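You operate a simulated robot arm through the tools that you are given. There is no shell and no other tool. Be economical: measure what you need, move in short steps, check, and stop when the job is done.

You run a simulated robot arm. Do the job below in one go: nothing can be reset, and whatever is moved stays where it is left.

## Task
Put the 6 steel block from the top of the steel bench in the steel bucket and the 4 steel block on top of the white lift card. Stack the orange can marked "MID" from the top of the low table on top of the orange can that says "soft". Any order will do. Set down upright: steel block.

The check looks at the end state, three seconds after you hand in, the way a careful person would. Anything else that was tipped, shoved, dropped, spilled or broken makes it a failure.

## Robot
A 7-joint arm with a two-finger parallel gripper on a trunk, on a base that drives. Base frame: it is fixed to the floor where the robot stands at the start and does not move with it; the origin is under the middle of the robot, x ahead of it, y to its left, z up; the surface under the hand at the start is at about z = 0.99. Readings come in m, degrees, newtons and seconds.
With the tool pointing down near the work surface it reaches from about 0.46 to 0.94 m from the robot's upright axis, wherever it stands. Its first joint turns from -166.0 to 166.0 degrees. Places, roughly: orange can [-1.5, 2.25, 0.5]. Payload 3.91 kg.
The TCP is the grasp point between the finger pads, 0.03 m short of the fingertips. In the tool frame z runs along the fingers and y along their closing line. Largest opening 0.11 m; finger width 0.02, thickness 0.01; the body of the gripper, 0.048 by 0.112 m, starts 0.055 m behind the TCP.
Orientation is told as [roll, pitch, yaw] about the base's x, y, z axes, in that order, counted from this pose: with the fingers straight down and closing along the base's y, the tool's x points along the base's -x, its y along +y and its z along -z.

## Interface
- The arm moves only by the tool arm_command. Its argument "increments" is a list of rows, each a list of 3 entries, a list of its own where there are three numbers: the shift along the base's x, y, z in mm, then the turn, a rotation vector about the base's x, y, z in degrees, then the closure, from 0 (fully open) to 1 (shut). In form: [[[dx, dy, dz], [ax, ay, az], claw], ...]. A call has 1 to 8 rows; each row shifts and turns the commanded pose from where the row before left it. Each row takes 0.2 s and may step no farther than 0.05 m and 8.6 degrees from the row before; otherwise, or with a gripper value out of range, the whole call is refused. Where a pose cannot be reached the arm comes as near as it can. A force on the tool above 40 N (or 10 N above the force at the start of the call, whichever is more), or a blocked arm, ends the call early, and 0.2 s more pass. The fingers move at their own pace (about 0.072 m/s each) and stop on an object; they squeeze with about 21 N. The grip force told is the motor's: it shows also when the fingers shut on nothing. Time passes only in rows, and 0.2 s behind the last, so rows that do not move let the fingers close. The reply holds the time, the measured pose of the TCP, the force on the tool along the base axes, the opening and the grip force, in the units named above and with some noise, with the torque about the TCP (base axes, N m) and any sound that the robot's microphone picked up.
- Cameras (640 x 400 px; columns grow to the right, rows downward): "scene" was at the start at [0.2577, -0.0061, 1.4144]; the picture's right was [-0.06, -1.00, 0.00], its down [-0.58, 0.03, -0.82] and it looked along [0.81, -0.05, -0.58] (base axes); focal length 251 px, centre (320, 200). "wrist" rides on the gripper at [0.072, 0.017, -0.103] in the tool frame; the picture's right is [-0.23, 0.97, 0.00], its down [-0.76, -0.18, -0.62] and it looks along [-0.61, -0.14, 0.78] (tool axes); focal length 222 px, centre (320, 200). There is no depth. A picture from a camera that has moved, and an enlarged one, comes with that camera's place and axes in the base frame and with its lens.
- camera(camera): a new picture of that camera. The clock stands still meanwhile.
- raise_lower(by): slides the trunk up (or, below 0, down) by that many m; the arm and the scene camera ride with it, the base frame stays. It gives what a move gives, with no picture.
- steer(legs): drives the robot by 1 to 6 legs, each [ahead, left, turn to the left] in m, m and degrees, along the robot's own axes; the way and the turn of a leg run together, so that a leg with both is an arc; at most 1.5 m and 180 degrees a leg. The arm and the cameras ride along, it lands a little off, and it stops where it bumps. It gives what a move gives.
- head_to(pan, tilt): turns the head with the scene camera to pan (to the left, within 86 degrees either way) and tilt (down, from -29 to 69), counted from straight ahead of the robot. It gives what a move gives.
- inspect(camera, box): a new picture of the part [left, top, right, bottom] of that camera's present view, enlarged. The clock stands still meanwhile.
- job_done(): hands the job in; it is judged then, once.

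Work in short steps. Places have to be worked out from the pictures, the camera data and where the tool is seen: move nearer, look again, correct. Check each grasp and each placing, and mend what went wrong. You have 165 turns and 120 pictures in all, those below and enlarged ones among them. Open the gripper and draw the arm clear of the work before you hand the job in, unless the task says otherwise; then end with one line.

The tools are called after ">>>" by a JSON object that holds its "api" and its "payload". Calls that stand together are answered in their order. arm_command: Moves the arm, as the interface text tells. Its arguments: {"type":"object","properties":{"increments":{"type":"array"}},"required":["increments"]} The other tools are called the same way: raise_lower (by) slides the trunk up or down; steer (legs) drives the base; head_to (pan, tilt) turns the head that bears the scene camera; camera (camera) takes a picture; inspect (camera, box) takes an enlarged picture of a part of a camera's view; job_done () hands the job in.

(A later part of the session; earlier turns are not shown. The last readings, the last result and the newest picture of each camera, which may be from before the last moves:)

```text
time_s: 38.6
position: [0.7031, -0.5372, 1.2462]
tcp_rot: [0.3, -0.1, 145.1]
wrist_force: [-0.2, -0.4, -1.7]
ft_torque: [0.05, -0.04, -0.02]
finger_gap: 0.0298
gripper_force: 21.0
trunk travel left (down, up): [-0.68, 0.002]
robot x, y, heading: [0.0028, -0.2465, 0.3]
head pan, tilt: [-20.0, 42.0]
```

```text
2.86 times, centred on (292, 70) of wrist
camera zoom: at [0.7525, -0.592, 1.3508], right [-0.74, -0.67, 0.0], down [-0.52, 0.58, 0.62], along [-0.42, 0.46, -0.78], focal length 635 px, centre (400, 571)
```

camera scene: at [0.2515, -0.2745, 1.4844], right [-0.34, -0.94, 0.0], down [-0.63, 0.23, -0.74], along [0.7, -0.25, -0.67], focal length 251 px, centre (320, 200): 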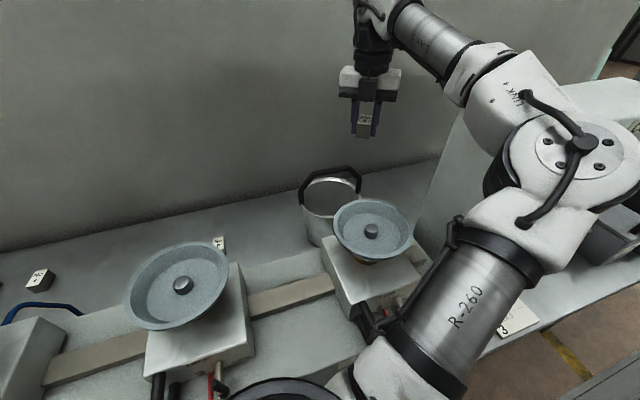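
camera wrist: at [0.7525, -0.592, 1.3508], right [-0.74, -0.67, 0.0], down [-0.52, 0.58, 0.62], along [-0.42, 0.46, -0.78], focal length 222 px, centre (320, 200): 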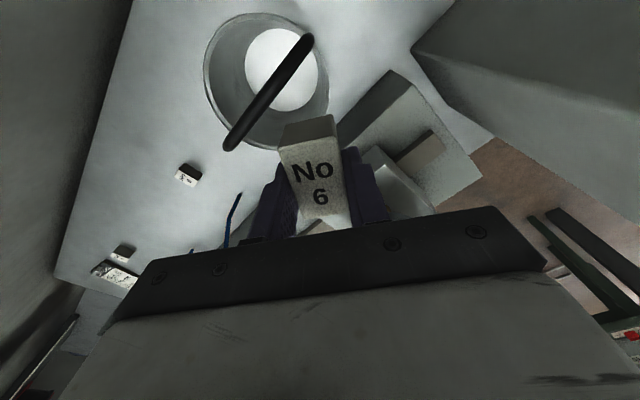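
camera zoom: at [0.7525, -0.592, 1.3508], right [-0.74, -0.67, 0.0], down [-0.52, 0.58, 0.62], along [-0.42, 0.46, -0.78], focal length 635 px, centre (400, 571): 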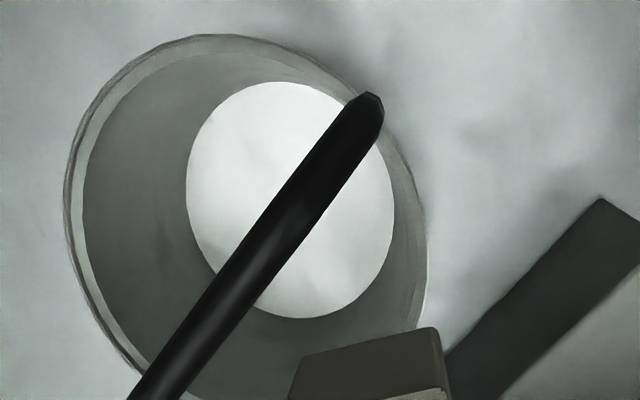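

Combined views give the bucket centre (0.764,-0.492), rim z≈0.995, handle along y at x≈0.765 up to z≈1.10, floor radius ≈0.077. I go above the rear half (0.82,-0.49), turning back to yaw 180.

>>> {"api": "arm_command", "payload": {"increments": [[[23, 9, 0], [0, 0, 7], 1], [[23, 9, 0], [0, 0, 7], 1], [[23, 9, 0], [0, 0, 7], 1], [[23, 9, 0], [0, 0, 7], 1], [[23, 9, 0], [0, 0, 7], 1]]}}

>>> {"api": "camera", "payload": {"camera": "wrist"}}

>>> {"api": "camera", "payload": {"camera": "scene"}}

```text
time_s: 39.8
position: [0.8193, -0.4913, 1.2464]
tcp_rot: [0.3, -0.1, -179.8]
wrist_force: [-0.3, 0.5, -2.3]
ft_torque: [0.0, 0.02, 0.01]
finger_gap: 0.0297
gripper_force: 21.1
trunk travel left (down, up): [-0.68, 0.002]
robot x, y, heading: [0.004, -0.2449, 0.3]
head pan, tilt: [-20.0, 42.0]
```

```text
82 pictures are left
camera wrist: at [0.8921, -0.5077, 1.3509], right [-0.22, -0.97, 0.0], down [-0.76, 0.18, 0.62], along [-0.61, 0.14, -0.78], focal length 222 px, centre (320, 200)
```

wrist: 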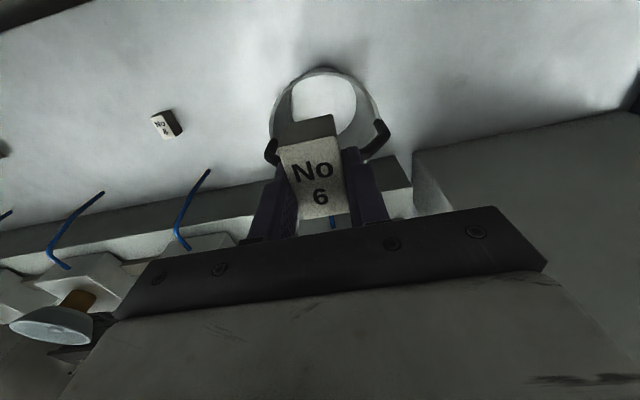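

```text
81 pictures are left
camera scene: at [0.2523, -0.2739, 1.4843], right [-0.34, -0.94, 0.0], down [-0.63, 0.22, -0.74], along [0.7, -0.25, -0.67], focal length 251 px, centre (320, 200)
```

scene: 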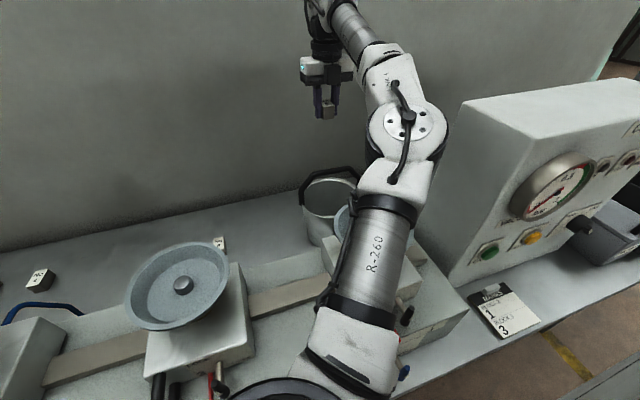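

Inner rear rim is x≈0.833 and handle plane ≈0.76. I tilt the tool 12° so the wrist leans away from the handle, and lower to just above it.

>>> {"api": "arm_command", "payload": {"increments": [[[-3, 0, 0], [0, 6, 0], 1], [[-3, 0, -10], [0, 6, 0], 1], [[0, 0, -30], [0, 0, 0], 1], [[0, 0, -30], [0, 0, 0], 1], [[0, 0, -20], [0, 0, 0], 1]]}}

>>> {"api": "camera", "payload": {"camera": "wrist"}}

>>> {"api": "inspect", "payload": {"camera": "scene", "box": [240, 60, 480, 210]}}

```text
time_s: 41.0
position: [0.8134, -0.4921, 1.1567]
tcp_rot: [0.2, -11.9, -179.9]
wrist_force: [-0.3, -0.9, -2.5]
ft_torque: [0.0, 0.02, 0.03]
finger_gap: 0.0295
gripper_force: 21.3
trunk travel left (down, up): [-0.68, 0.002]
robot x, y, heading: [0.0013, -0.2458, 0.4]
head pan, tilt: [-20.0, 42.0]
```

```text
80 pictures are left
camera wrist: at [0.9057, -0.5084, 1.2431], right [-0.22, -0.97, 0.05], down [-0.62, 0.18, 0.77], along [-0.76, 0.14, -0.64], focal length 222 px, centre (320, 200)
```

wrist: 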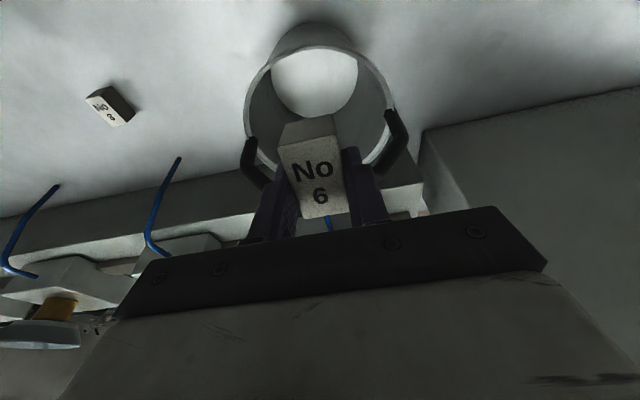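

```text
2.67 times, centred on (360, 135) of scene
camera zoom: at [0.2518, -0.2749, 1.4844], right [-0.34, -0.94, 0.0], down [-0.63, 0.22, -0.74], along [0.7, -0.25, -0.67], focal length 670 px, centre (213, 373)
```

zoom: 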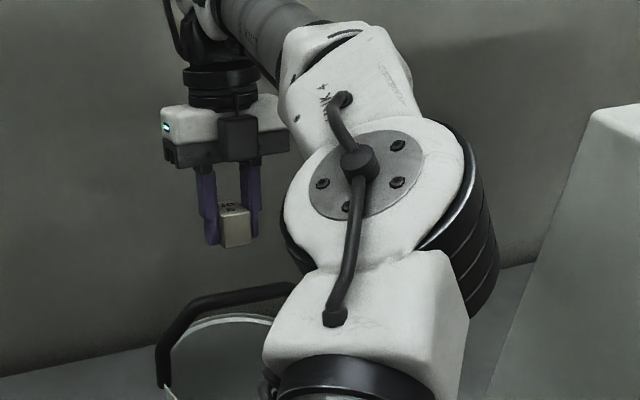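

Rear inner rim confirmed at x≈0.833. I add 4° of tilt and lower behind the handle until the block is at rim level, then check.

>>> {"api": "arm_command", "payload": {"increments": [[[0, 0, -15], [0, 4, 0], 1], [[0, 0, -25], [0, 0, 0], 1], [[0, 0, -25], [0, 0, 0], 1], [[0, 0, -25], [0, 0, 0], 1], [[0, 0, -20], [0, 0, 0], 1]]}}

>>> {"api": "camera", "payload": {"camera": "wrist"}}

>>> {"api": "camera", "payload": {"camera": "scene"}}

```text
time_s: 42.2
position: [0.8138, -0.4928, 1.0464]
tcp_rot: [0.1, -16.0, -179.9]
wrist_force: [0.6, -0.6, -1.6]
ft_torque: [0.01, -0.01, 0.01]
finger_gap: 0.0295
gripper_force: 20.6
trunk travel left (down, up): [-0.68, 0.002]
robot x, y, heading: [0.0046, -0.2469, 0.4]
head pan, tilt: [-20.0, 42.0]
```

```text
78 pictures are left
camera wrist: at [0.9114, -0.5091, 1.1267], right [-0.22, -0.97, 0.07], down [-0.56, 0.18, 0.81], along [-0.8, 0.14, -0.59], focal length 222 px, centre (320, 200)
```

wrist: 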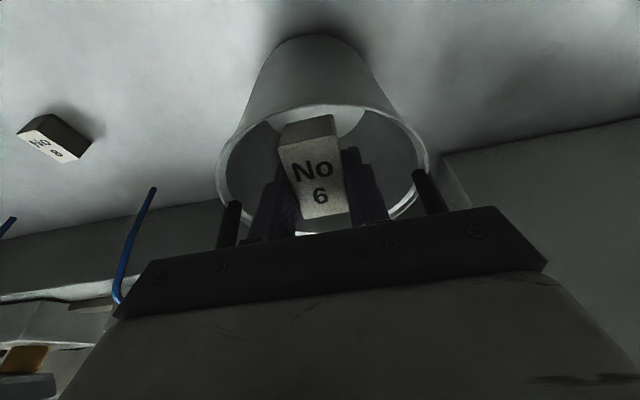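

```text
77 pictures are left
camera scene: at [0.2518, -0.2746, 1.4844], right [-0.34, -0.94, 0.0], down [-0.63, 0.22, -0.74], along [0.7, -0.25, -0.67], focal length 251 px, centre (320, 200)
```

scene: 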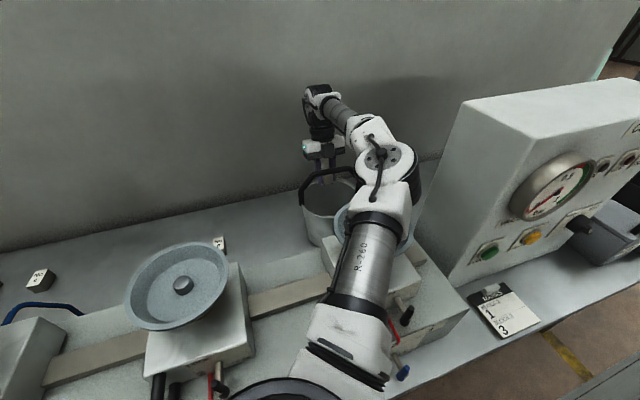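

The block is aligned over the opening, but the upper arm is close to the third pan. I enlarge to check.

>>> {"api": "inspect", "payload": {"camera": "scene", "box": [270, 130, 450, 280]}}

```text
2.67 times, centred on (360, 205) of scene
camera zoom: at [0.2518, -0.2746, 1.4844], right [-0.34, -0.94, 0.0], down [-0.63, 0.22, -0.74], along [0.7, -0.25, -0.67], focal length 670 px, centre (213, 187)
```

zoom: 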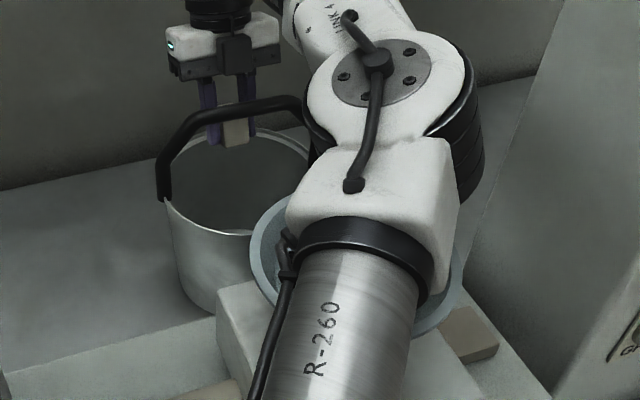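

The upper arm is right over pan 3 and would drop further, so this stance is unsafe. I back out upward, then shift the hand left and drive the base further right so the upper arm passes beside the pan.

>>> {"api": "arm_command", "payload": {"increments": [[[0, 0, 25], [0, 0, 0], 1], [[0, 0, 40], [0, 0, 0], 1], [[0, 0, 45], [0, 0, 0], 1], [[0, 0, 45], [0, 0, 0], 1], [[0, 0, 45], [0, 0, 0], 1]]}}

>>> {"api": "arm_command", "payload": {"increments": [[[-10, 42, 0], [0, 0, 0], 1], [[-10, 42, 0], [0, 0, 0], 1], [[0, 42, 0], [0, 0, 0], 1], [[0, 42, 0], [0, 0, 0], 1], [[0, 42, 0], [0, 0, 0], 1], [[0, 42, 0], [0, 0, 0], 1], [[0, 42, 0], [0, 0, 0], 1]]}}

```text
time_s: 43.4
position: [0.804, -0.4901, 1.237]
tcp_rot: [0.0, -15.8, -179.7]
wrist_force: [0.1, -0.6, -2.0]
ft_torque: [0.06, -0.02, -0.01]
finger_gap: 0.0294
gripper_force: 20.8
out of reach, approached as far as the arm can: row 5
trunk travel left (down, up): [-0.68, 0.002]
robot x, y, heading: [0.0025, -0.246, 0.6]
head pan, tilt: [-20.0, 42.0]
```

```text
time_s: 45.0
position: [0.7846, -0.1942, 1.2369]
tcp_rot: [0.4, -16.0, -180.0]
wrist_force: [0.0, 0.0, -1.9]
ft_torque: [-0.02, 0.02, -0.01]
finger_gap: 0.0298
gripper_force: 21.2
trunk travel left (down, up): [-0.68, 0.002]
robot x, y, heading: [0.0037, -0.2486, 0.4]
head pan, tilt: [-20.0, 42.0]
```

Now I drive right by 0.3 m; the hand will end up near the bucket line at height 1.24.

>>> {"api": "steer", "payload": {"legs": [[0, -0.3, -0.4]]}}

>>> {"api": "head_to", "payload": {"pan": 0, "tilt": 45}}

>>> {"api": "camera", "payload": {"camera": "scene"}}

>>> {"api": "camera", "payload": {"camera": "wrist"}}

```text
time_s: 47.6
position: [0.7803, -0.4497, 1.2426]
tcp_rot: [0.6, -15.4, -179.2]
wrist_force: [-0.4, -1.0, -2.5]
ft_torque: [0.04, 0.02, -0.03]
finger_gap: 0.0297
gripper_force: 20.8
trunk travel left (down, up): [-0.68, 0.002]
robot x, y, heading: [0.0047, -0.5093, 0.5]
head pan, tilt: [-20.0, 42.0]
stopped in leg 1: the robot was blocked; the commanded pose is now the measured one
```

```text
time_s: 48.4
position: [0.7821, -0.4504, 1.2408]
tcp_rot: [0.7, -15.5, -179.4]
wrist_force: [0.2, 1.2, -0.9]
ft_torque: [-0.03, 0.02, 0.01]
finger_gap: 0.0298
gripper_force: 20.8
trunk travel left (down, up): [-0.68, 0.002]
robot x, y, heading: [0.0015, -0.5072, 0.4]
head pan, tilt: [0.0, 45.0]
```

```text
75 pictures are left
camera scene: at [0.2532, -0.5056, 1.4808], right [0.0, -1.0, 0.0], down [-0.71, -0.01, -0.71], along [0.71, 0.0, -0.71], focal length 251 px, centre (320, 200)
```

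scene: 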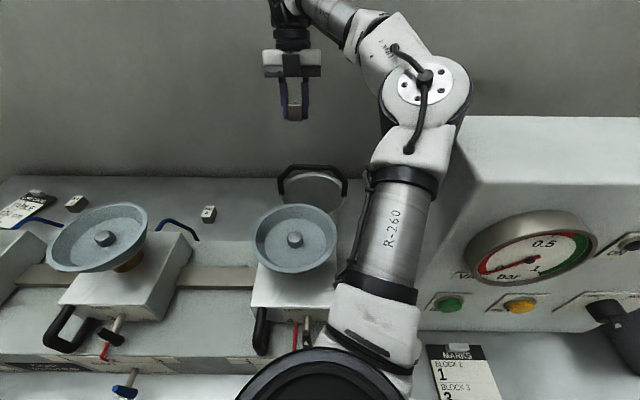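

```text
74 pictures are left
camera wrist: at [0.8798, -0.4653, 1.3232], right [-0.21, -0.98, 0.07], down [-0.57, 0.18, 0.8], along [-0.8, 0.12, -0.59], focal length 222 px, centre (320, 200)
```

wrist: 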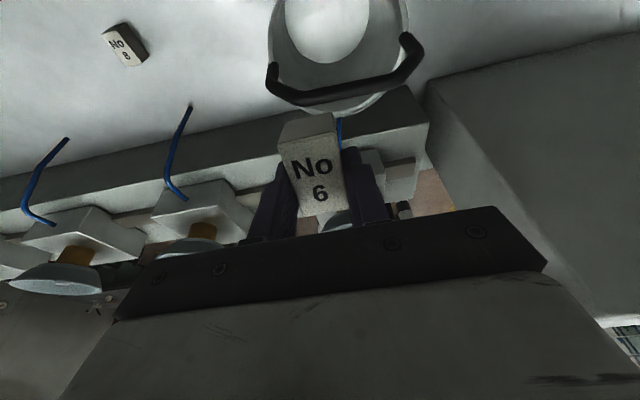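

The base was blocked – the elbow probably touched the control box's side. I back off 3 cm left, extend the hand and lower a bit, which pulls the elbow inward, then look.

>>> {"api": "steer", "payload": {"legs": [[0, 0.03, 0]]}}

>>> {"api": "arm_command", "payload": {"increments": [[[16, 0, -20], [0, 0.5, -0.5], 1], [[16, 0, -30], [0, 0, 0], 1], [[0, 0, -30], [0, 0, 0], 1]]}}

>>> {"api": "camera", "payload": {"camera": "scene"}}

```text
time_s: 49.4
position: [0.784, -0.4266, 1.2387]
tcp_rot: [0.4, -15.6, -179.5]
wrist_force: [0.0, 1.1, -2.7]
ft_torque: [-0.01, 0.01, -0.03]
finger_gap: 0.0298
gripper_force: 21.3
trunk travel left (down, up): [-0.68, 0.002]
robot x, y, heading: [0.0043, -0.4845, 0.2]
head pan, tilt: [0.0, 45.0]
```

```text
time_s: 50.1
position: [0.8181, -0.4258, 1.1565]
tcp_rot: [0.2, -16.1, -180.0]
wrist_force: [0.0, 0.0, -1.8]
ft_torque: [-0.05, 0.05, 0.0]
finger_gap: 0.0301
gripper_force: 21.6
trunk travel left (down, up): [-0.68, 0.002]
robot x, y, heading: [0.0032, -0.4809, 0.0]
head pan, tilt: [0.0, 45.0]
```

```text
73 pictures are left
camera scene: at [0.2552, -0.4819, 1.48], right [0.0, -1.0, 0.0], down [-0.71, 0.0, -0.71], along [0.71, 0.0, -0.71], focal length 251 px, centre (320, 200)
```

scene: 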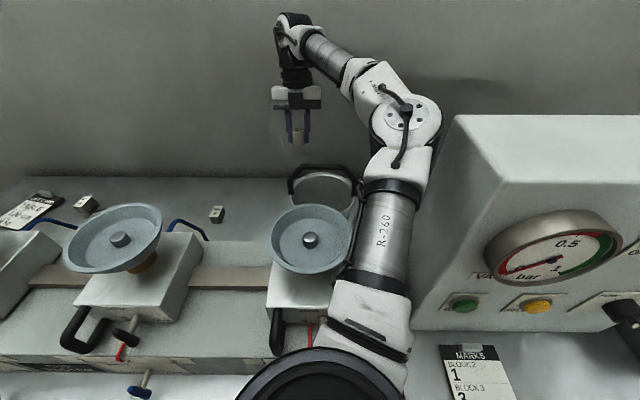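

The elbow now has about 10 cm to the box. I drive right 3 cm and move the hand right to the bucket line.

>>> {"api": "steer", "payload": {"legs": [[0, -0.03, 0]]}}

>>> {"api": "camera", "payload": {"camera": "scene"}}

>>> {"api": "camera", "payload": {"camera": "wrist"}}

```text
time_s: 51.3
position: [0.8164, -0.4463, 1.1573]
tcp_rot: [0.2, -16.1, -179.3]
wrist_force: [1.0, -0.4, -3.2]
ft_torque: [-0.04, 0.0, 0.0]
finger_gap: 0.03
gripper_force: 21.3
trunk travel left (down, up): [-0.68, 0.002]
robot x, y, heading: [0.0005, -0.5121, 0.6]
head pan, tilt: [0.0, 45.0]
stopped in leg 1: the robot was blocked; the commanded pose is now the measured one
```

```text
72 pictures are left
camera scene: at [0.2535, -0.5089, 1.4804], right [0.01, -1.0, 0.0], down [-0.71, -0.01, -0.71], along [0.71, 0.01, -0.71], focal length 251 px, centre (320, 200)
```

scene: 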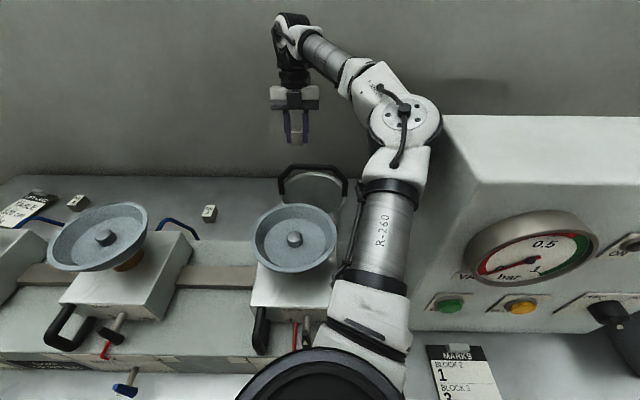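

```text
71 pictures are left
camera wrist: at [0.9146, -0.4613, 1.2381], right [-0.2, -0.98, 0.07], down [-0.56, 0.17, 0.81], along [-0.8, 0.13, -0.58], focal length 222 px, centre (320, 200)
```

wrist: 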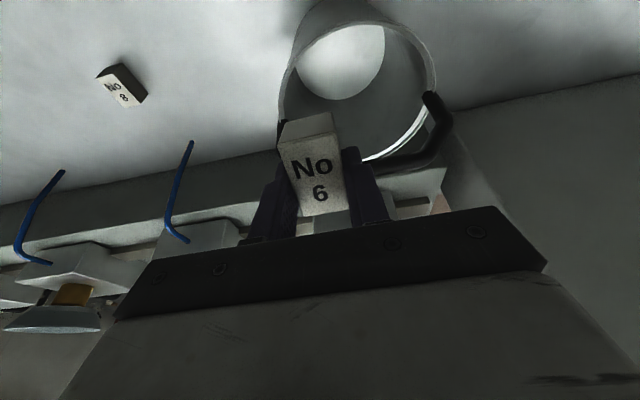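

It's blocked at the same base position regardless of arm pose, so it's the base itself; I back off 1 cm and do the rest with the arm.

>>> {"api": "steer", "payload": {"legs": [[0, 0.01, -0.4]]}}

>>> {"api": "arm_command", "payload": {"increments": [[[0, -25, 0], [0, 0, -0.4], 1], [[-1, -25, 0], [0, 0, 0], 1]]}}

>>> {"api": "camera", "payload": {"camera": "scene"}}

>>> {"api": "camera", "payload": {"camera": "wrist"}}

```text
time_s: 52.0
position: [0.8176, -0.4466, 1.1572]
tcp_rot: [0.1, -16.2, -179.7]
wrist_force: [0.9, 1.0, -1.1]
ft_torque: [0.02, 0.0, -0.01]
finger_gap: 0.0298
gripper_force: 21.6
trunk travel left (down, up): [-0.68, 0.002]
robot x, y, heading: [0.0033, -0.5008, -0.1]
head pan, tilt: [0.0, 45.0]
```

```text
time_s: 52.8
position: [0.8181, -0.46, 1.1571]
tcp_rot: [0.6, -16.0, -177.7]
wrist_force: [1.0, -0.4, -2.6]
ft_torque: [0.01, 0.04, -0.01]
finger_gap: 0.03
gripper_force: 21.6
trunk travel left (down, up): [-0.68, 0.002]
robot x, y, heading: [0.0038, -0.4959, 0.8]
head pan, tilt: [0.0, 45.0]
stopped in row 2: the arm was blocked; the commanded pose is now the measured one
```

```text
70 pictures are left
camera scene: at [0.2574, -0.4887, 1.4794], right [0.02, -1.0, 0.01], down [-0.71, -0.02, -0.71], along [0.71, 0.01, -0.71], focal length 251 px, centre (320, 200)
```

scene: 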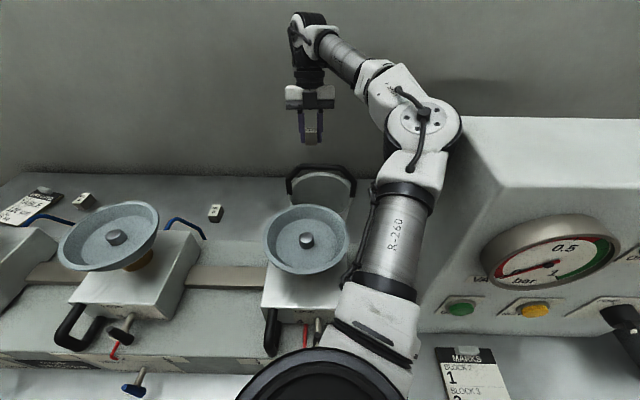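

```text
69 pictures are left
camera wrist: at [0.9169, -0.4707, 1.2378], right [-0.18, -0.98, 0.07], down [-0.57, 0.16, 0.81], along [-0.8, 0.1, -0.59], focal length 222 px, centre (320, 200)
```

wrist: 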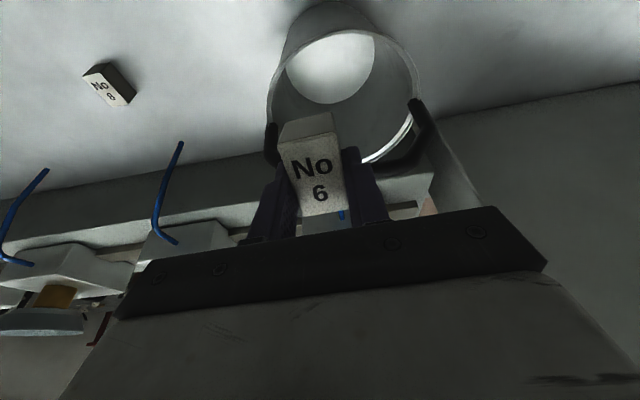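

So the elbow is touching the box edge. I move the hand back left; lowering extends the arm and draws the elbow in, so I'll lower slightly behind the handle first and then shift right.

>>> {"api": "arm_command", "payload": {"increments": [[[0, 20, 0], [0, 0, -2], 1], [[0, 0, -15], [0, 0, 0], 1], [[0, 0, -20], [0, 0, 0], 1], [[0, 0, -20], [0, 0, 0], 1]]}}

>>> {"api": "camera", "payload": {"camera": "scene"}}

>>> {"api": "camera", "payload": {"camera": "wrist"}}

```text
time_s: 53.8
position: [0.8105, -0.4374, 1.1091]
tcp_rot: [1.2, -15.4, 179.9]
wrist_force: [0.9, -0.2, -1.7]
ft_torque: [-0.01, -0.01, 0.0]
finger_gap: 0.0298
gripper_force: 21.0
trunk travel left (down, up): [-0.68, 0.002]
robot x, y, heading: [0.0055, -0.5023, 0.8]
head pan, tilt: [0.0, 45.0]
```

```text
68 pictures are left
camera scene: at [0.2487, -0.482, 1.4819], right [0.01, -1.0, 0.01], down [-0.7, -0.02, -0.71], along [0.71, 0.0, -0.7], focal length 251 px, centre (320, 200)
```

scene: 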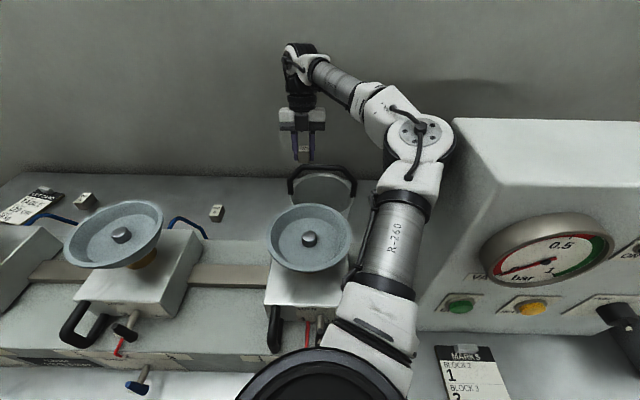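

```text
67 pictures are left
camera wrist: at [0.9082, -0.4506, 1.191], right [-0.21, -0.97, 0.08], down [-0.57, 0.19, 0.8], along [-0.79, 0.13, -0.59], focal length 222 px, centre (320, 200)
```

wrist: 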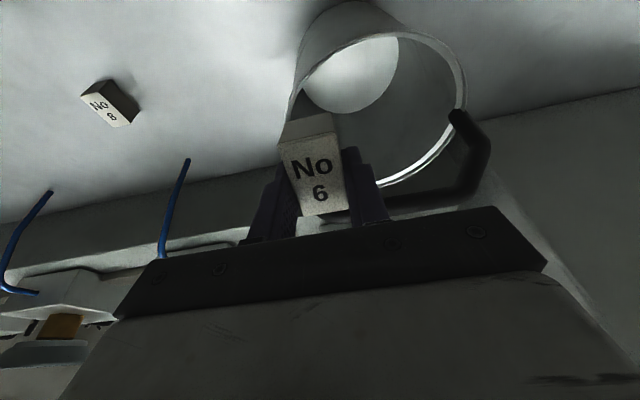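

Contact seems to persist (base is pushed a little). I move the hand left and up to free the elbow, then drive left.

>>> {"api": "arm_command", "payload": {"increments": [[[0, 30, 20], [0, 0, 0], 1], [[0, 30, 30], [0, 0, 0], 1], [[0, 30, 30], [0, 0, 0], 1]]}}

>>> {"api": "camera", "payload": {"camera": "scene"}}

```text
time_s: 54.6
position: [0.8183, -0.3707, 1.1816]
tcp_rot: [0.2, -16.1, 179.3]
wrist_force: [0.8, -0.3, -2.4]
ft_torque: [-0.02, 0.03, 0.0]
finger_gap: 0.0297
gripper_force: 21.4
trunk travel left (down, up): [-0.68, 0.002]
robot x, y, heading: [0.0058, -0.5045, 0.6]
head pan, tilt: [0.0, 45.0]
```

```text
66 pictures are left
camera scene: at [0.2561, -0.5002, 1.4798], right [0.01, -1.0, 0.0], down [-0.71, -0.01, -0.71], along [0.71, 0.01, -0.71], focal length 251 px, centre (320, 200)
```

scene: 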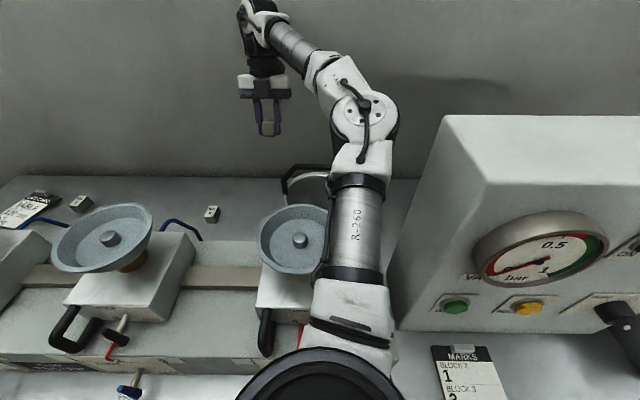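

The elbow's sideways bulge shrinks as the arm extends. So I drive back 6 cm and reach out further, letting the elbow lie in the gap between pan 3 and the box.

>>> {"api": "steer", "payload": {"legs": [[-0.06, 0.01, -0.6]]}}

>>> {"api": "arm_command", "payload": {"increments": [[[20, 0, 0], [0, 0, 0.5], 1], [[20, 0, 0], [0, 0, 0], 1], [[20, -20, 0], [0, 0, 0], 1], [[0, -20, 0], [0, 0, 0], 1], [[0, -20, 0], [0, 0, 0], 1]]}}

>>> {"api": "camera", "payload": {"camera": "scene"}}

```text
time_s: 55.6
position: [0.7584, -0.3673, 1.1825]
tcp_rot: [0.2, -16.0, 178.8]
wrist_force: [-0.4, 0.0, -0.9]
ft_torque: [0.01, -0.03, -0.01]
finger_gap: 0.0296
gripper_force: 21.1
trunk travel left (down, up): [-0.68, 0.002]
robot x, y, heading: [-0.0567, -0.4923, 0.0]
head pan, tilt: [0.0, 45.0]
```

```text
time_s: 56.8
position: [0.8104, -0.4215, 1.1805]
tcp_rot: [0.2, -16.0, 179.4]
wrist_force: [-0.4, 0.1, -2.1]
ft_torque: [-0.01, 0.02, 0.0]
finger_gap: 0.0297
gripper_force: 21.1
out of reach, approached as far as the arm can: row 3
trunk travel left (down, up): [-0.68, 0.002]
robot x, y, heading: [-0.0561, -0.4919, -0.1]
head pan, tilt: [0.0, 45.0]
```

```text
65 pictures are left
camera scene: at [0.1963, -0.4927, 1.48], right [0.0, -1.0, 0.0], down [-0.71, 0.0, -0.71], along [0.71, 0.0, -0.71], focal length 251 px, centre (320, 200)
```

scene: 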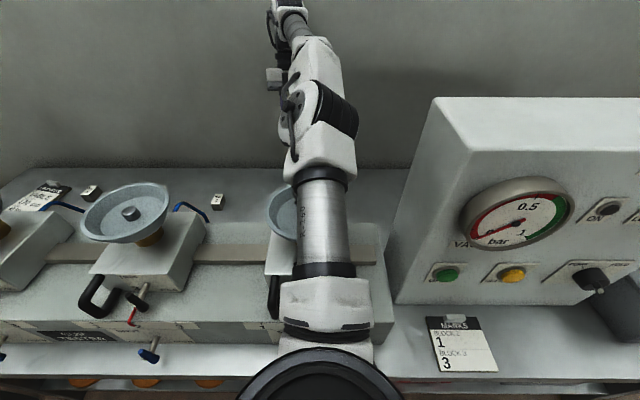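

The arm is now nearly straight with the elbow overhead – well clear of the box. I move right to the bucket line.

>>> {"api": "arm_command", "payload": {"increments": [[[0, -25, 0], [0, 0, 0], 1], [[0, -25, 0], [0, 0, 0], 1], [[0, -20, 0], [0, 0, 0], 1]]}}

>>> {"api": "camera", "payload": {"camera": "scene"}}

>>> {"api": "camera", "payload": {"camera": "wrist"}}

```text
time_s: 57.6
position: [0.8086, -0.4921, 1.1803]
tcp_rot: [0.2, -16.0, 179.4]
wrist_force: [-0.1, -0.3, -1.7]
ft_torque: [-0.02, 0.0, 0.03]
finger_gap: 0.0297
gripper_force: 21.2
trunk travel left (down, up): [-0.68, 0.002]
robot x, y, heading: [-0.0567, -0.4916, -0.1]
head pan, tilt: [0.0, 45.0]
```

```text
64 pictures are left
camera scene: at [0.1959, -0.4928, 1.4801], right [0.0, -1.0, 0.0], down [-0.71, 0.0, -0.71], along [0.71, 0.0, -0.71], focal length 251 px, centre (320, 200)
```

scene: 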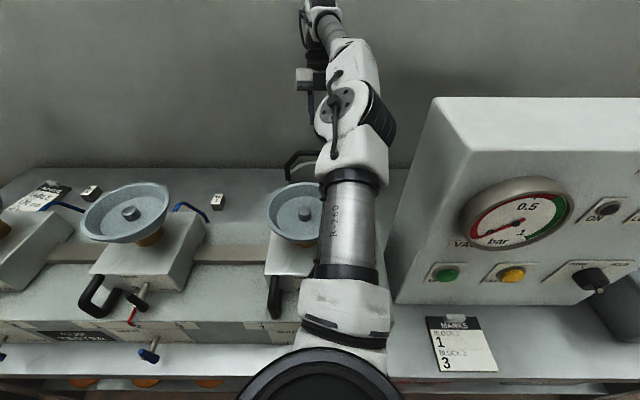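

```text
63 pictures are left
camera wrist: at [0.9068, -0.5103, 1.261], right [-0.23, -0.97, 0.07], down [-0.56, 0.19, 0.81], along [-0.8, 0.15, -0.58], focal length 222 px, centre (320, 200)
```

wrist: 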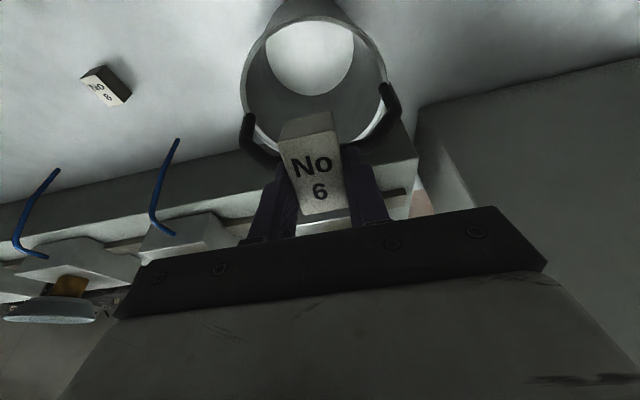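

Good stance: arm beside the pan, bucket aligned. I descend to z≈1.09 and check.

>>> {"api": "arm_command", "payload": {"increments": [[[4, 0, -20], [0, 0, 0.5], 1], [[0, 0, -25], [0, 0, 0], 1], [[0, 0, -25], [0, 0, 0], 1], [[0, 0, -20], [0, 0, 0], 1]]}}

>>> {"api": "camera", "payload": {"camera": "scene"}}

```text
time_s: 58.6
position: [0.8136, -0.4931, 1.0902]
tcp_rot: [0.1, -15.9, 179.8]
wrist_force: [-1.0, 0.9, -2.6]
ft_torque: [0.01, 0.03, -0.01]
finger_gap: 0.0299
gripper_force: 21.2
trunk travel left (down, up): [-0.68, 0.002]
robot x, y, heading: [-0.0553, -0.4907, 0.2]
head pan, tilt: [0.0, 45.0]
```

```text
62 pictures are left
camera scene: at [0.1962, -0.4924, 1.4801], right [0.0, -1.0, 0.0], down [-0.71, 0.0, -0.71], along [0.71, 0.0, -0.71], focal length 251 px, centre (320, 200)
```

scene: 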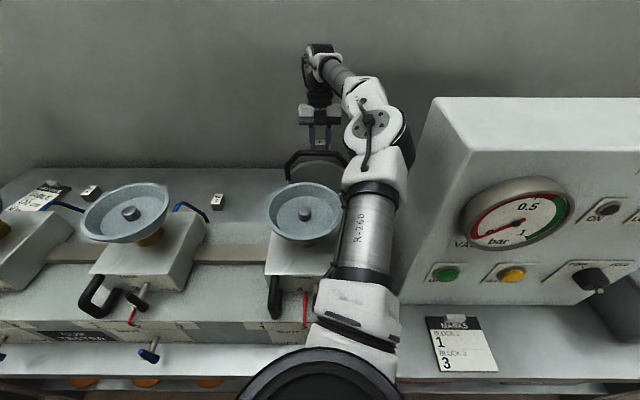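

The arm sits neatly between pan 3 and the box. I continue down to rim level.

>>> {"api": "arm_command", "payload": {"increments": [[[0, 0, -22], [0, 0, 0], 1], [[-2, 0, -20], [0, 0, 0], 1], [[-6, 0, -3], [0, 0, 0], 1]]}}

>>> {"api": "camera", "payload": {"camera": "scene"}}

>>> {"api": "camera", "payload": {"camera": "wrist"}}

```text
time_s: 59.4
position: [0.8023, -0.4908, 1.0469]
tcp_rot: [0.1, -15.9, 179.9]
wrist_force: [-0.2, -0.2, -2.7]
ft_torque: [-0.01, 0.01, -0.01]
finger_gap: 0.03
gripper_force: 21.2
trunk travel left (down, up): [-0.68, 0.002]
robot x, y, heading: [-0.0524, -0.4937, -0.1]
head pan, tilt: [0.0, 45.0]
```

```text
61 pictures are left
camera scene: at [0.196, -0.4925, 1.48], right [0.0, -1.0, 0.0], down [-0.71, 0.0, -0.71], along [0.71, 0.0, -0.71], focal length 251 px, centre (320, 200)
```

scene: 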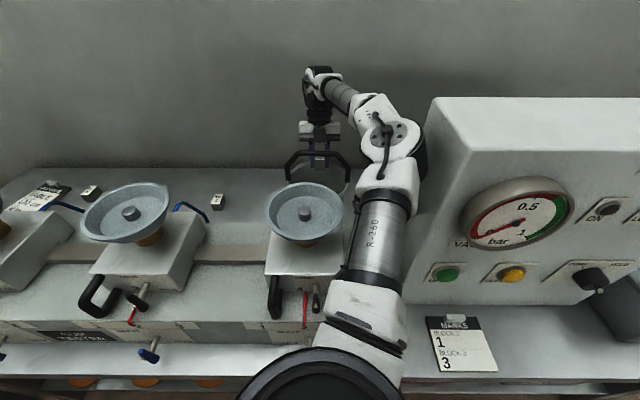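

```text
60 pictures are left
camera wrist: at [0.9004, -0.5079, 1.1264], right [-0.22, -0.97, 0.07], down [-0.56, 0.18, 0.81], along [-0.8, 0.14, -0.58], focal length 222 px, centre (320, 200)
```

wrist: 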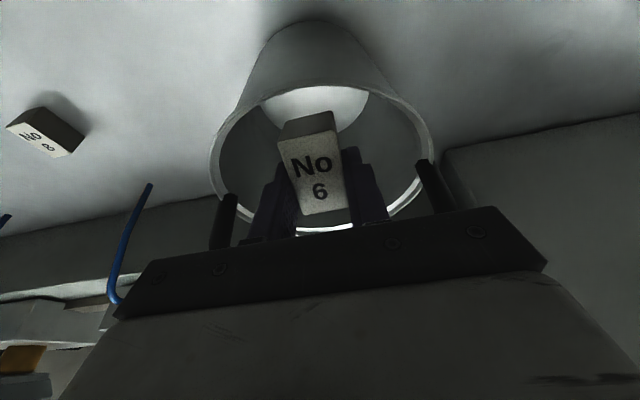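

Lowering by arm makes the elbow bulge toward the box. Instead I'll freeze the arm and descend with the trunk: the elbow then drops straight down the gap between pan 3 and the box. First I check the gap enlarged.

>>> {"api": "inspect", "payload": {"camera": "scene", "box": [240, 60, 480, 270]}}

>>> {"api": "raise_lower", "payload": {"by": -0.03}}

>>> {"api": "inspect", "payload": {"camera": "scene", "box": [240, 60, 480, 270]}}

```text
1.90 times, centred on (360, 165) of scene
camera zoom: at [0.196, -0.4925, 1.48], right [0.0, -1.0, 0.0], down [-0.71, 0.0, -0.71], along [0.71, 0.0, -0.71], focal length 478 px, centre (244, 267)
```

zoom: 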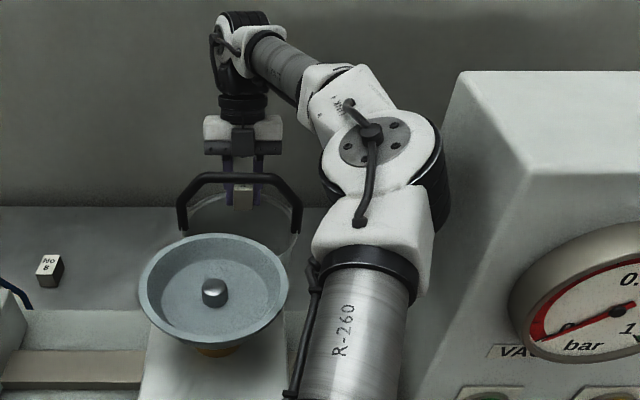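

```text
time_s: 60.1
position: [0.8017, -0.4912, 1.0158]
tcp_rot: [0.2, -15.9, 179.8]
wrist_force: [-0.2, 0.6, -1.4]
ft_torque: [0.02, -0.02, -0.03]
finger_gap: 0.0299
gripper_force: 21.2
trunk travel left (down, up): [-0.65, 0.032]
robot x, y, heading: [-0.0537, -0.4943, -0.0]
head pan, tilt: [0.0, 45.0]
```

```text
1.90 times, centred on (360, 165) of scene
camera zoom: at [0.1957, -0.4923, 1.4501], right [0.0, -1.0, 0.0], down [-0.71, 0.0, -0.71], along [0.71, 0.0, -0.71], focal length 478 px, centre (244, 267)
```

zoom: 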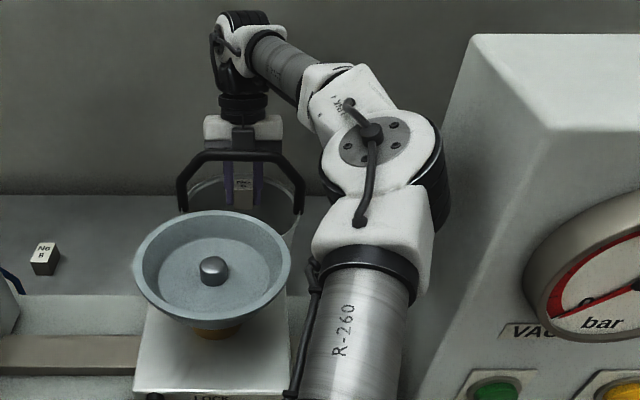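

Clear on both sides. I keep lowering by the trunk in small steps.

>>> {"api": "raise_lower", "payload": {"by": -0.03}}

>>> {"api": "inspect", "payload": {"camera": "scene", "box": [240, 60, 480, 270]}}

>>> {"api": "camera", "payload": {"camera": "wrist"}}

```text
time_s: 60.9
position: [0.8024, -0.4906, 0.9873]
tcp_rot: [0.2, -16.0, 179.9]
wrist_force: [-0.4, 0.5, -2.8]
ft_torque: [-0.01, 0.04, 0.03]
finger_gap: 0.0298
gripper_force: 21.0
trunk travel left (down, up): [-0.62, 0.062]
robot x, y, heading: [-0.057, -0.4911, -0.1]
head pan, tilt: [0.0, 45.0]
```

```text
1.90 times, centred on (360, 165) of scene
camera zoom: at [0.1957, -0.4922, 1.4202], right [0.0, -1.0, 0.0], down [-0.71, 0.0, -0.71], along [0.71, 0.0, -0.71], focal length 478 px, centre (244, 267)
```

zoom: 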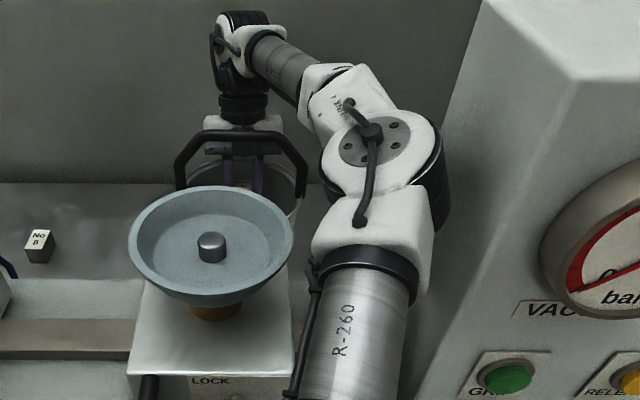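

```text
56 pictures are left
camera wrist: at [0.9002, -0.508, 1.0673], right [-0.22, -0.97, 0.07], down [-0.56, 0.18, 0.81], along [-0.8, 0.14, -0.58], focal length 222 px, centre (320, 200)
```

wrist: 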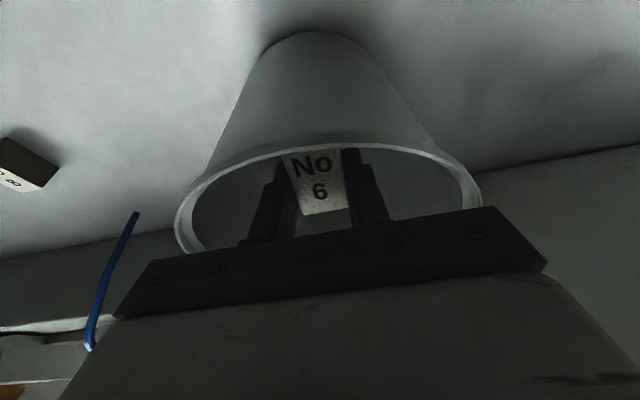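

The block has entered the bucket. I continue with the trunk, watching forces.

>>> {"api": "raise_lower", "payload": {"by": -0.03}}

>>> {"api": "raise_lower", "payload": {"by": -0.025}}

>>> {"api": "inspect", "payload": {"camera": "scene", "box": [240, 60, 480, 270]}}

```text
time_s: 61.6
position: [0.8012, -0.4906, 0.9622]
tcp_rot: [0.1, -15.6, 179.8]
wrist_force: [9.0, -0.7, 23.3]
ft_torque: [0.39, -0.47, -0.12]
finger_gap: 0.0298
gripper_force: 21.2
trunk travel left (down, up): [-0.59, 0.092]
robot x, y, heading: [-0.0575, -0.4953, 0.1]
head pan, tilt: [0.0, 45.0]
```

```text
time_s: 62.0
position: [0.8036, -0.4904, 0.9608]
tcp_rot: [0.0, -15.3, 179.7]
wrist_force: [-2.2, -1.1, 12.6]
ft_torque: [0.15, -0.65, -0.02]
finger_gap: 0.0297
gripper_force: 20.9
trunk travel left (down, up): [-0.587, 0.095]
robot x, y, heading: [-0.0525, -0.4925, -0.0]
head pan, tilt: [0.0, 45.0]
stopped: the force on the tool passed its limit at 48 N (the readings are from after the stop); the commanded pose is now the measured one
```

```text
1.90 times, centred on (360, 165) of scene
camera zoom: at [0.195, -0.4924, 1.3875], right [0.0, -1.0, 0.0], down [-0.71, 0.0, -0.71], along [0.71, 0.0, -0.71], focal length 478 px, centre (244, 267)
```

zoom: 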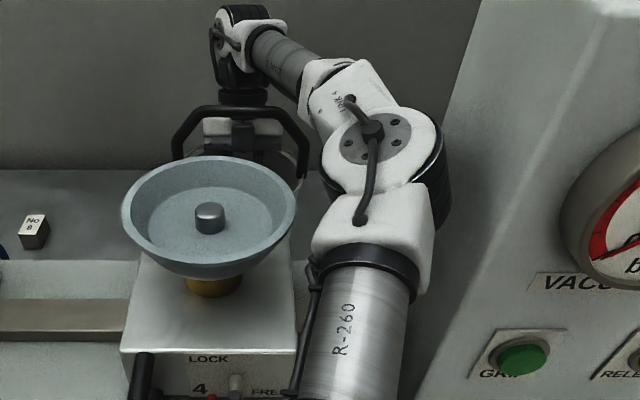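

Upward force of 23–48 N at TCP z≈0.961: either the bucket floor is higher than assumed or the block's rear edge met the wall. I ease up, shift 10 mm forward, and probe gently.

>>> {"api": "arm_command", "payload": {"increments": [[[0, 0, 8], [0, 0, 0], 1], [[-5, 0, 2], [0, 0, 0], 1], [[-5, 0, 0], [0, 0, 0], 1]]}}

>>> {"api": "arm_command", "payload": {"increments": [[[0, 0, -4], [0, 0, 0], 1], [[0, 0, -3], [0, 0, 0], 1], [[0, 0, -3], [0, 0, 0], 1], [[0, 0, -3], [0, 0, 0], 1], [[0, 0, -3], [0, 0, 0], 1]]}}

```text
time_s: 62.8
position: [0.795, -0.4872, 0.9687]
tcp_rot: [0.2, -15.8, 180.0]
wrist_force: [-0.2, 0.3, -2.2]
ft_torque: [0.01, 0.0, 0.01]
finger_gap: 0.03
gripper_force: 21.1
trunk travel left (down, up): [-0.587, 0.095]
robot x, y, heading: [-0.0573, -0.49, 0.2]
head pan, tilt: [0.0, 45.0]
```

```text
time_s: 64.0
position: [0.7946, -0.486, 0.9607]
tcp_rot: [0.4, -14.8, 179.7]
wrist_force: [4.9, -11.9, 36.6]
ft_torque: [1.64, -1.19, -0.57]
finger_gap: 0.0295
gripper_force: 20.7
trunk travel left (down, up): [-0.587, 0.095]
robot x, y, heading: [-0.0554, -0.4891, 0.2]
head pan, tilt: [0.0, 45.0]
```

The torque (contact at +0.039 m in x, level with the gripper body's lower rear edge) shows the body corner is on the rim, not the block on the floor. More tilt (24°) and moving forward ~2.5 cm lets the body fit inside; I lift slightly and do that.

>>> {"api": "arm_command", "payload": {"increments": [[[0, 0, 12], [0, 0, 0], 1], [[0, -3, 0], [0, 4, 0], 1], [[0, -3, 0], [0, 4, 0], 1], [[-8, 0, 0], [0, 0, 0], 1], [[-8, 0, 0], [0, 0, 0], 1], [[-6, 0, 0], [0, 0, 0], 1]]}}

>>> {"api": "inspect", "payload": {"camera": "scene", "box": [290, 90, 410, 190]}}

>>> {"api": "camera", "payload": {"camera": "wrist"}}

```text
time_s: 65.4
position: [0.771, -0.4923, 0.9667]
tcp_rot: [0.2, -23.3, 179.8]
wrist_force: [6.6, -13.0, 34.9]
ft_torque: [1.39, -1.35, -0.6]
finger_gap: 0.0298
gripper_force: 21.0
trunk travel left (down, up): [-0.587, 0.095]
robot x, y, heading: [-0.0528, -0.489, 0.0]
head pan, tilt: [0.0, 45.0]
```

```text
4.00 times, centred on (350, 140) of scene
camera zoom: at [0.1948, -0.4887, 1.3878], right [0.0, -1.0, 0.0], down [-0.71, 0.0, -0.71], along [0.71, 0.0, -0.71], focal length 1005 px, centre (200, 440)
```

zoom: 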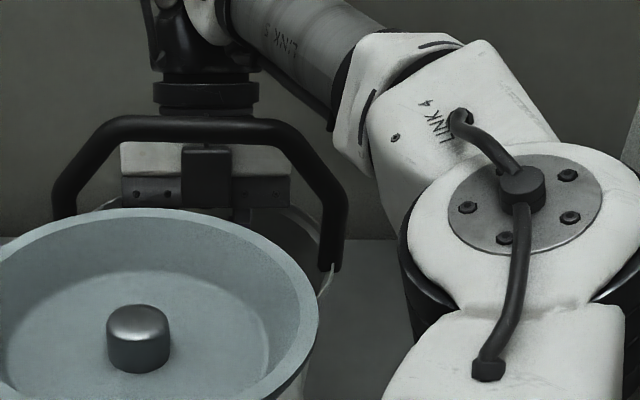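

```text
53 pictures are left
camera wrist: at [0.8791, -0.5092, 1.034], right [-0.21, -0.97, 0.09], down [-0.45, 0.18, 0.87], along [-0.87, 0.14, -0.48], focal length 222 px, centre (320, 200)
```

wrist: 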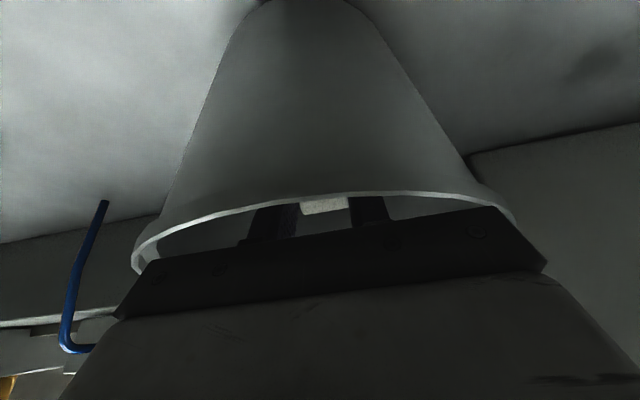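

Still the body edge on the rim (rim ≈1.007), and the bucket centre seems nearer x≈0.753. I unload and go 13 mm further forward, then probe down.

>>> {"api": "arm_command", "payload": {"increments": [[[0, 0, 4], [0, 0, 0], 1], [[-7, 0, 0], [0, 0, 0], 1], [[-6, 0, 0], [0, 0, 0], 1]]}}

>>> {"api": "arm_command", "payload": {"increments": [[[0, 0, -4], [0, 0, 0], 1], [[0, 0, -4], [0, 0, 0], 1], [[0, 0, -4], [0, 0, 0], 1], [[0, 0, -4], [0, 0, 0], 1]]}}

```text
time_s: 66.1
position: [0.7615, -0.4741, 0.9692]
tcp_rot: [0.0, -23.4, -178.9]
wrist_force: [0.1, -0.6, -1.4]
ft_torque: [-0.03, 0.03, -0.01]
finger_gap: 0.03
gripper_force: 20.8
trunk travel left (down, up): [-0.587, 0.095]
robot x, y, heading: [-0.0575, -0.4905, 0.5]
head pan, tilt: [0.0, 45.0]
stopped in row 3: the force on the tool passed its limit at 50 N (the readings are from after the stop); the commanded pose is now the measured one
```

```text
time_s: 67.0
position: [0.7614, -0.4722, 0.9666]
tcp_rot: [0.0, -22.5, -178.6]
wrist_force: [-1.7, 3.0, 10.9]
ft_torque: [-0.33, -0.61, 0.26]
finger_gap: 0.0298
gripper_force: 20.8
trunk travel left (down, up): [-0.587, 0.095]
robot x, y, heading: [-0.0537, -0.4928, 0.7]
head pan, tilt: [0.0, 45.0]
stopped in row 4: the force on the tool passed its limit at 46 N (the readings are from after the stop); the commanded pose is now the measured one
```

A 50 N push displaced the hand sideways; I look before doing more.

>>> {"api": "camera", "payload": {"camera": "scene"}}

>>> {"api": "camera", "payload": {"camera": "wrist"}}

```text
52 pictures are left
camera scene: at [0.1936, -0.484, 1.3875], right [0.01, -1.0, 0.0], down [-0.71, -0.01, -0.71], along [0.71, 0.0, -0.71], focal length 251 px, centre (320, 200)
```

scene: 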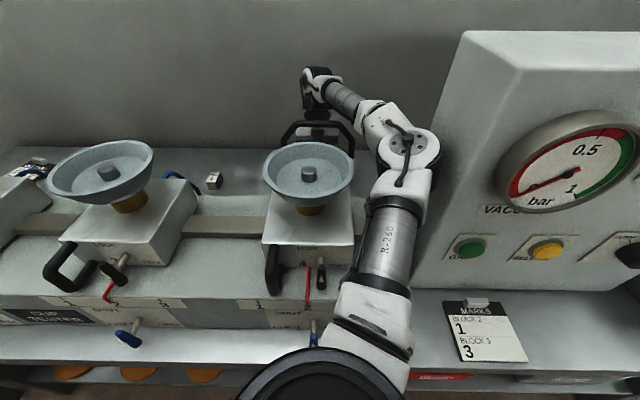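

```text
51 pictures are left
camera wrist: at [0.8695, -0.4868, 1.035], right [-0.19, -0.98, 0.09], down [-0.47, 0.17, 0.87], along [-0.86, 0.12, -0.49], focal length 222 px, centre (320, 200)
```

wrist: 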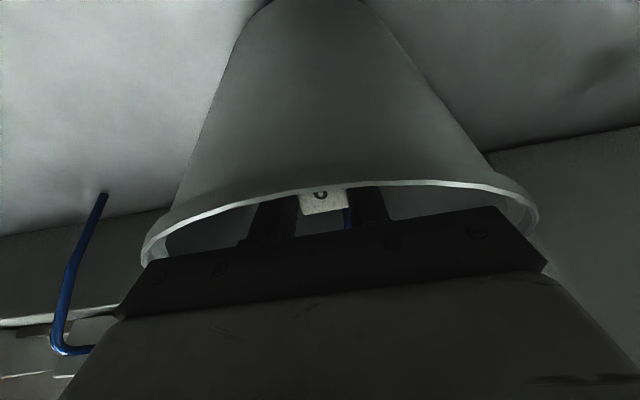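

The elbow is against the box again because the hand drew in. I go back out to x≈0.80 (freeing the elbow), then drive the base back 3.5 cm so the same extended arm shape brings the hand forward instead.

>>> {"api": "arm_command", "payload": {"increments": [[[8, 0, 7], [0, 0, 0], 1], [[10, -4, 0], [0, 0, -0.5], 1], [[10, -6, 0], [0, 0, -0.5], 1], [[12, -8, 0], [0, 0.5, -0.5], 1]]}}

```text
time_s: 68.0
position: [0.8023, -0.5031, 0.9726]
tcp_rot: [-0.4, -23.2, 179.4]
wrist_force: [-1.8, 0.7, -1.3]
ft_torque: [-0.03, -0.04, 0.0]
finger_gap: 0.0299
gripper_force: 20.5
trunk travel left (down, up): [-0.587, 0.095]
robot x, y, heading: [-0.0555, -0.4896, 0.5]
head pan, tilt: [0.0, 45.0]
```

Free again. I correct y and drive back 3.5 cm.

>>> {"api": "arm_command", "payload": {"increments": [[[0, 9, 0], [0, 0, 0], 1]]}}

>>> {"api": "steer", "payload": {"legs": [[-0.035, 0, 0]]}}

>>> {"api": "camera", "payload": {"camera": "wrist"}}

>>> {"api": "camera", "payload": {"camera": "scene"}}

```text
time_s: 68.4
position: [0.802, -0.4958, 0.9734]
tcp_rot: [-0.6, -23.2, 179.3]
wrist_force: [-1.5, -0.3, -2.7]
ft_torque: [-0.02, -0.02, 0.0]
finger_gap: 0.03
gripper_force: 21.3
trunk travel left (down, up): [-0.587, 0.095]
robot x, y, heading: [-0.0516, -0.4886, 0.2]
head pan, tilt: [0.0, 45.0]
```

```text
time_s: 69.2
position: [0.7949, -0.4996, 0.9723]
tcp_rot: [-0.3, -23.1, 178.9]
wrist_force: [0.3, 1.2, -3.3]
ft_torque: [-0.01, 0.02, 0.0]
finger_gap: 0.03
gripper_force: 20.7
trunk travel left (down, up): [-0.587, 0.095]
robot x, y, heading: [-0.0638, -0.4896, -0.1]
head pan, tilt: [0.0, 45.0]
stopped in leg 1: the robot was blocked; the commanded pose is now the measured one
```

```text
50 pictures are left
camera wrist: at [0.9021, -0.5191, 1.0394], right [-0.23, -0.97, 0.08], down [-0.45, 0.18, 0.87], along [-0.86, 0.16, -0.48], focal length 222 px, centre (320, 200)
```

wrist: 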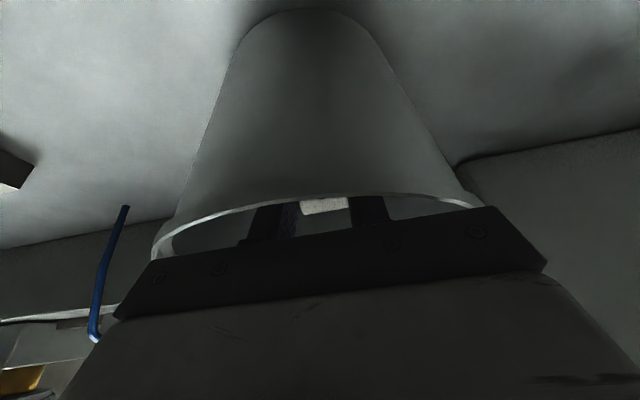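

```text
49 pictures are left
camera scene: at [0.1883, -0.4933, 1.3873], right [0.0, -1.0, 0.0], down [-0.71, 0.0, -0.71], along [0.71, 0.0, -0.71], focal length 251 px, centre (320, 200)
```

scene: 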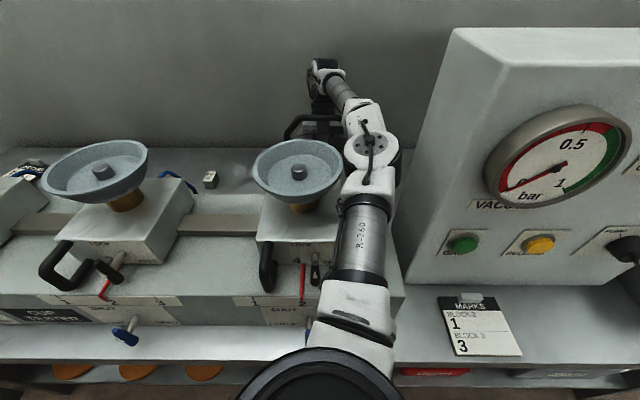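

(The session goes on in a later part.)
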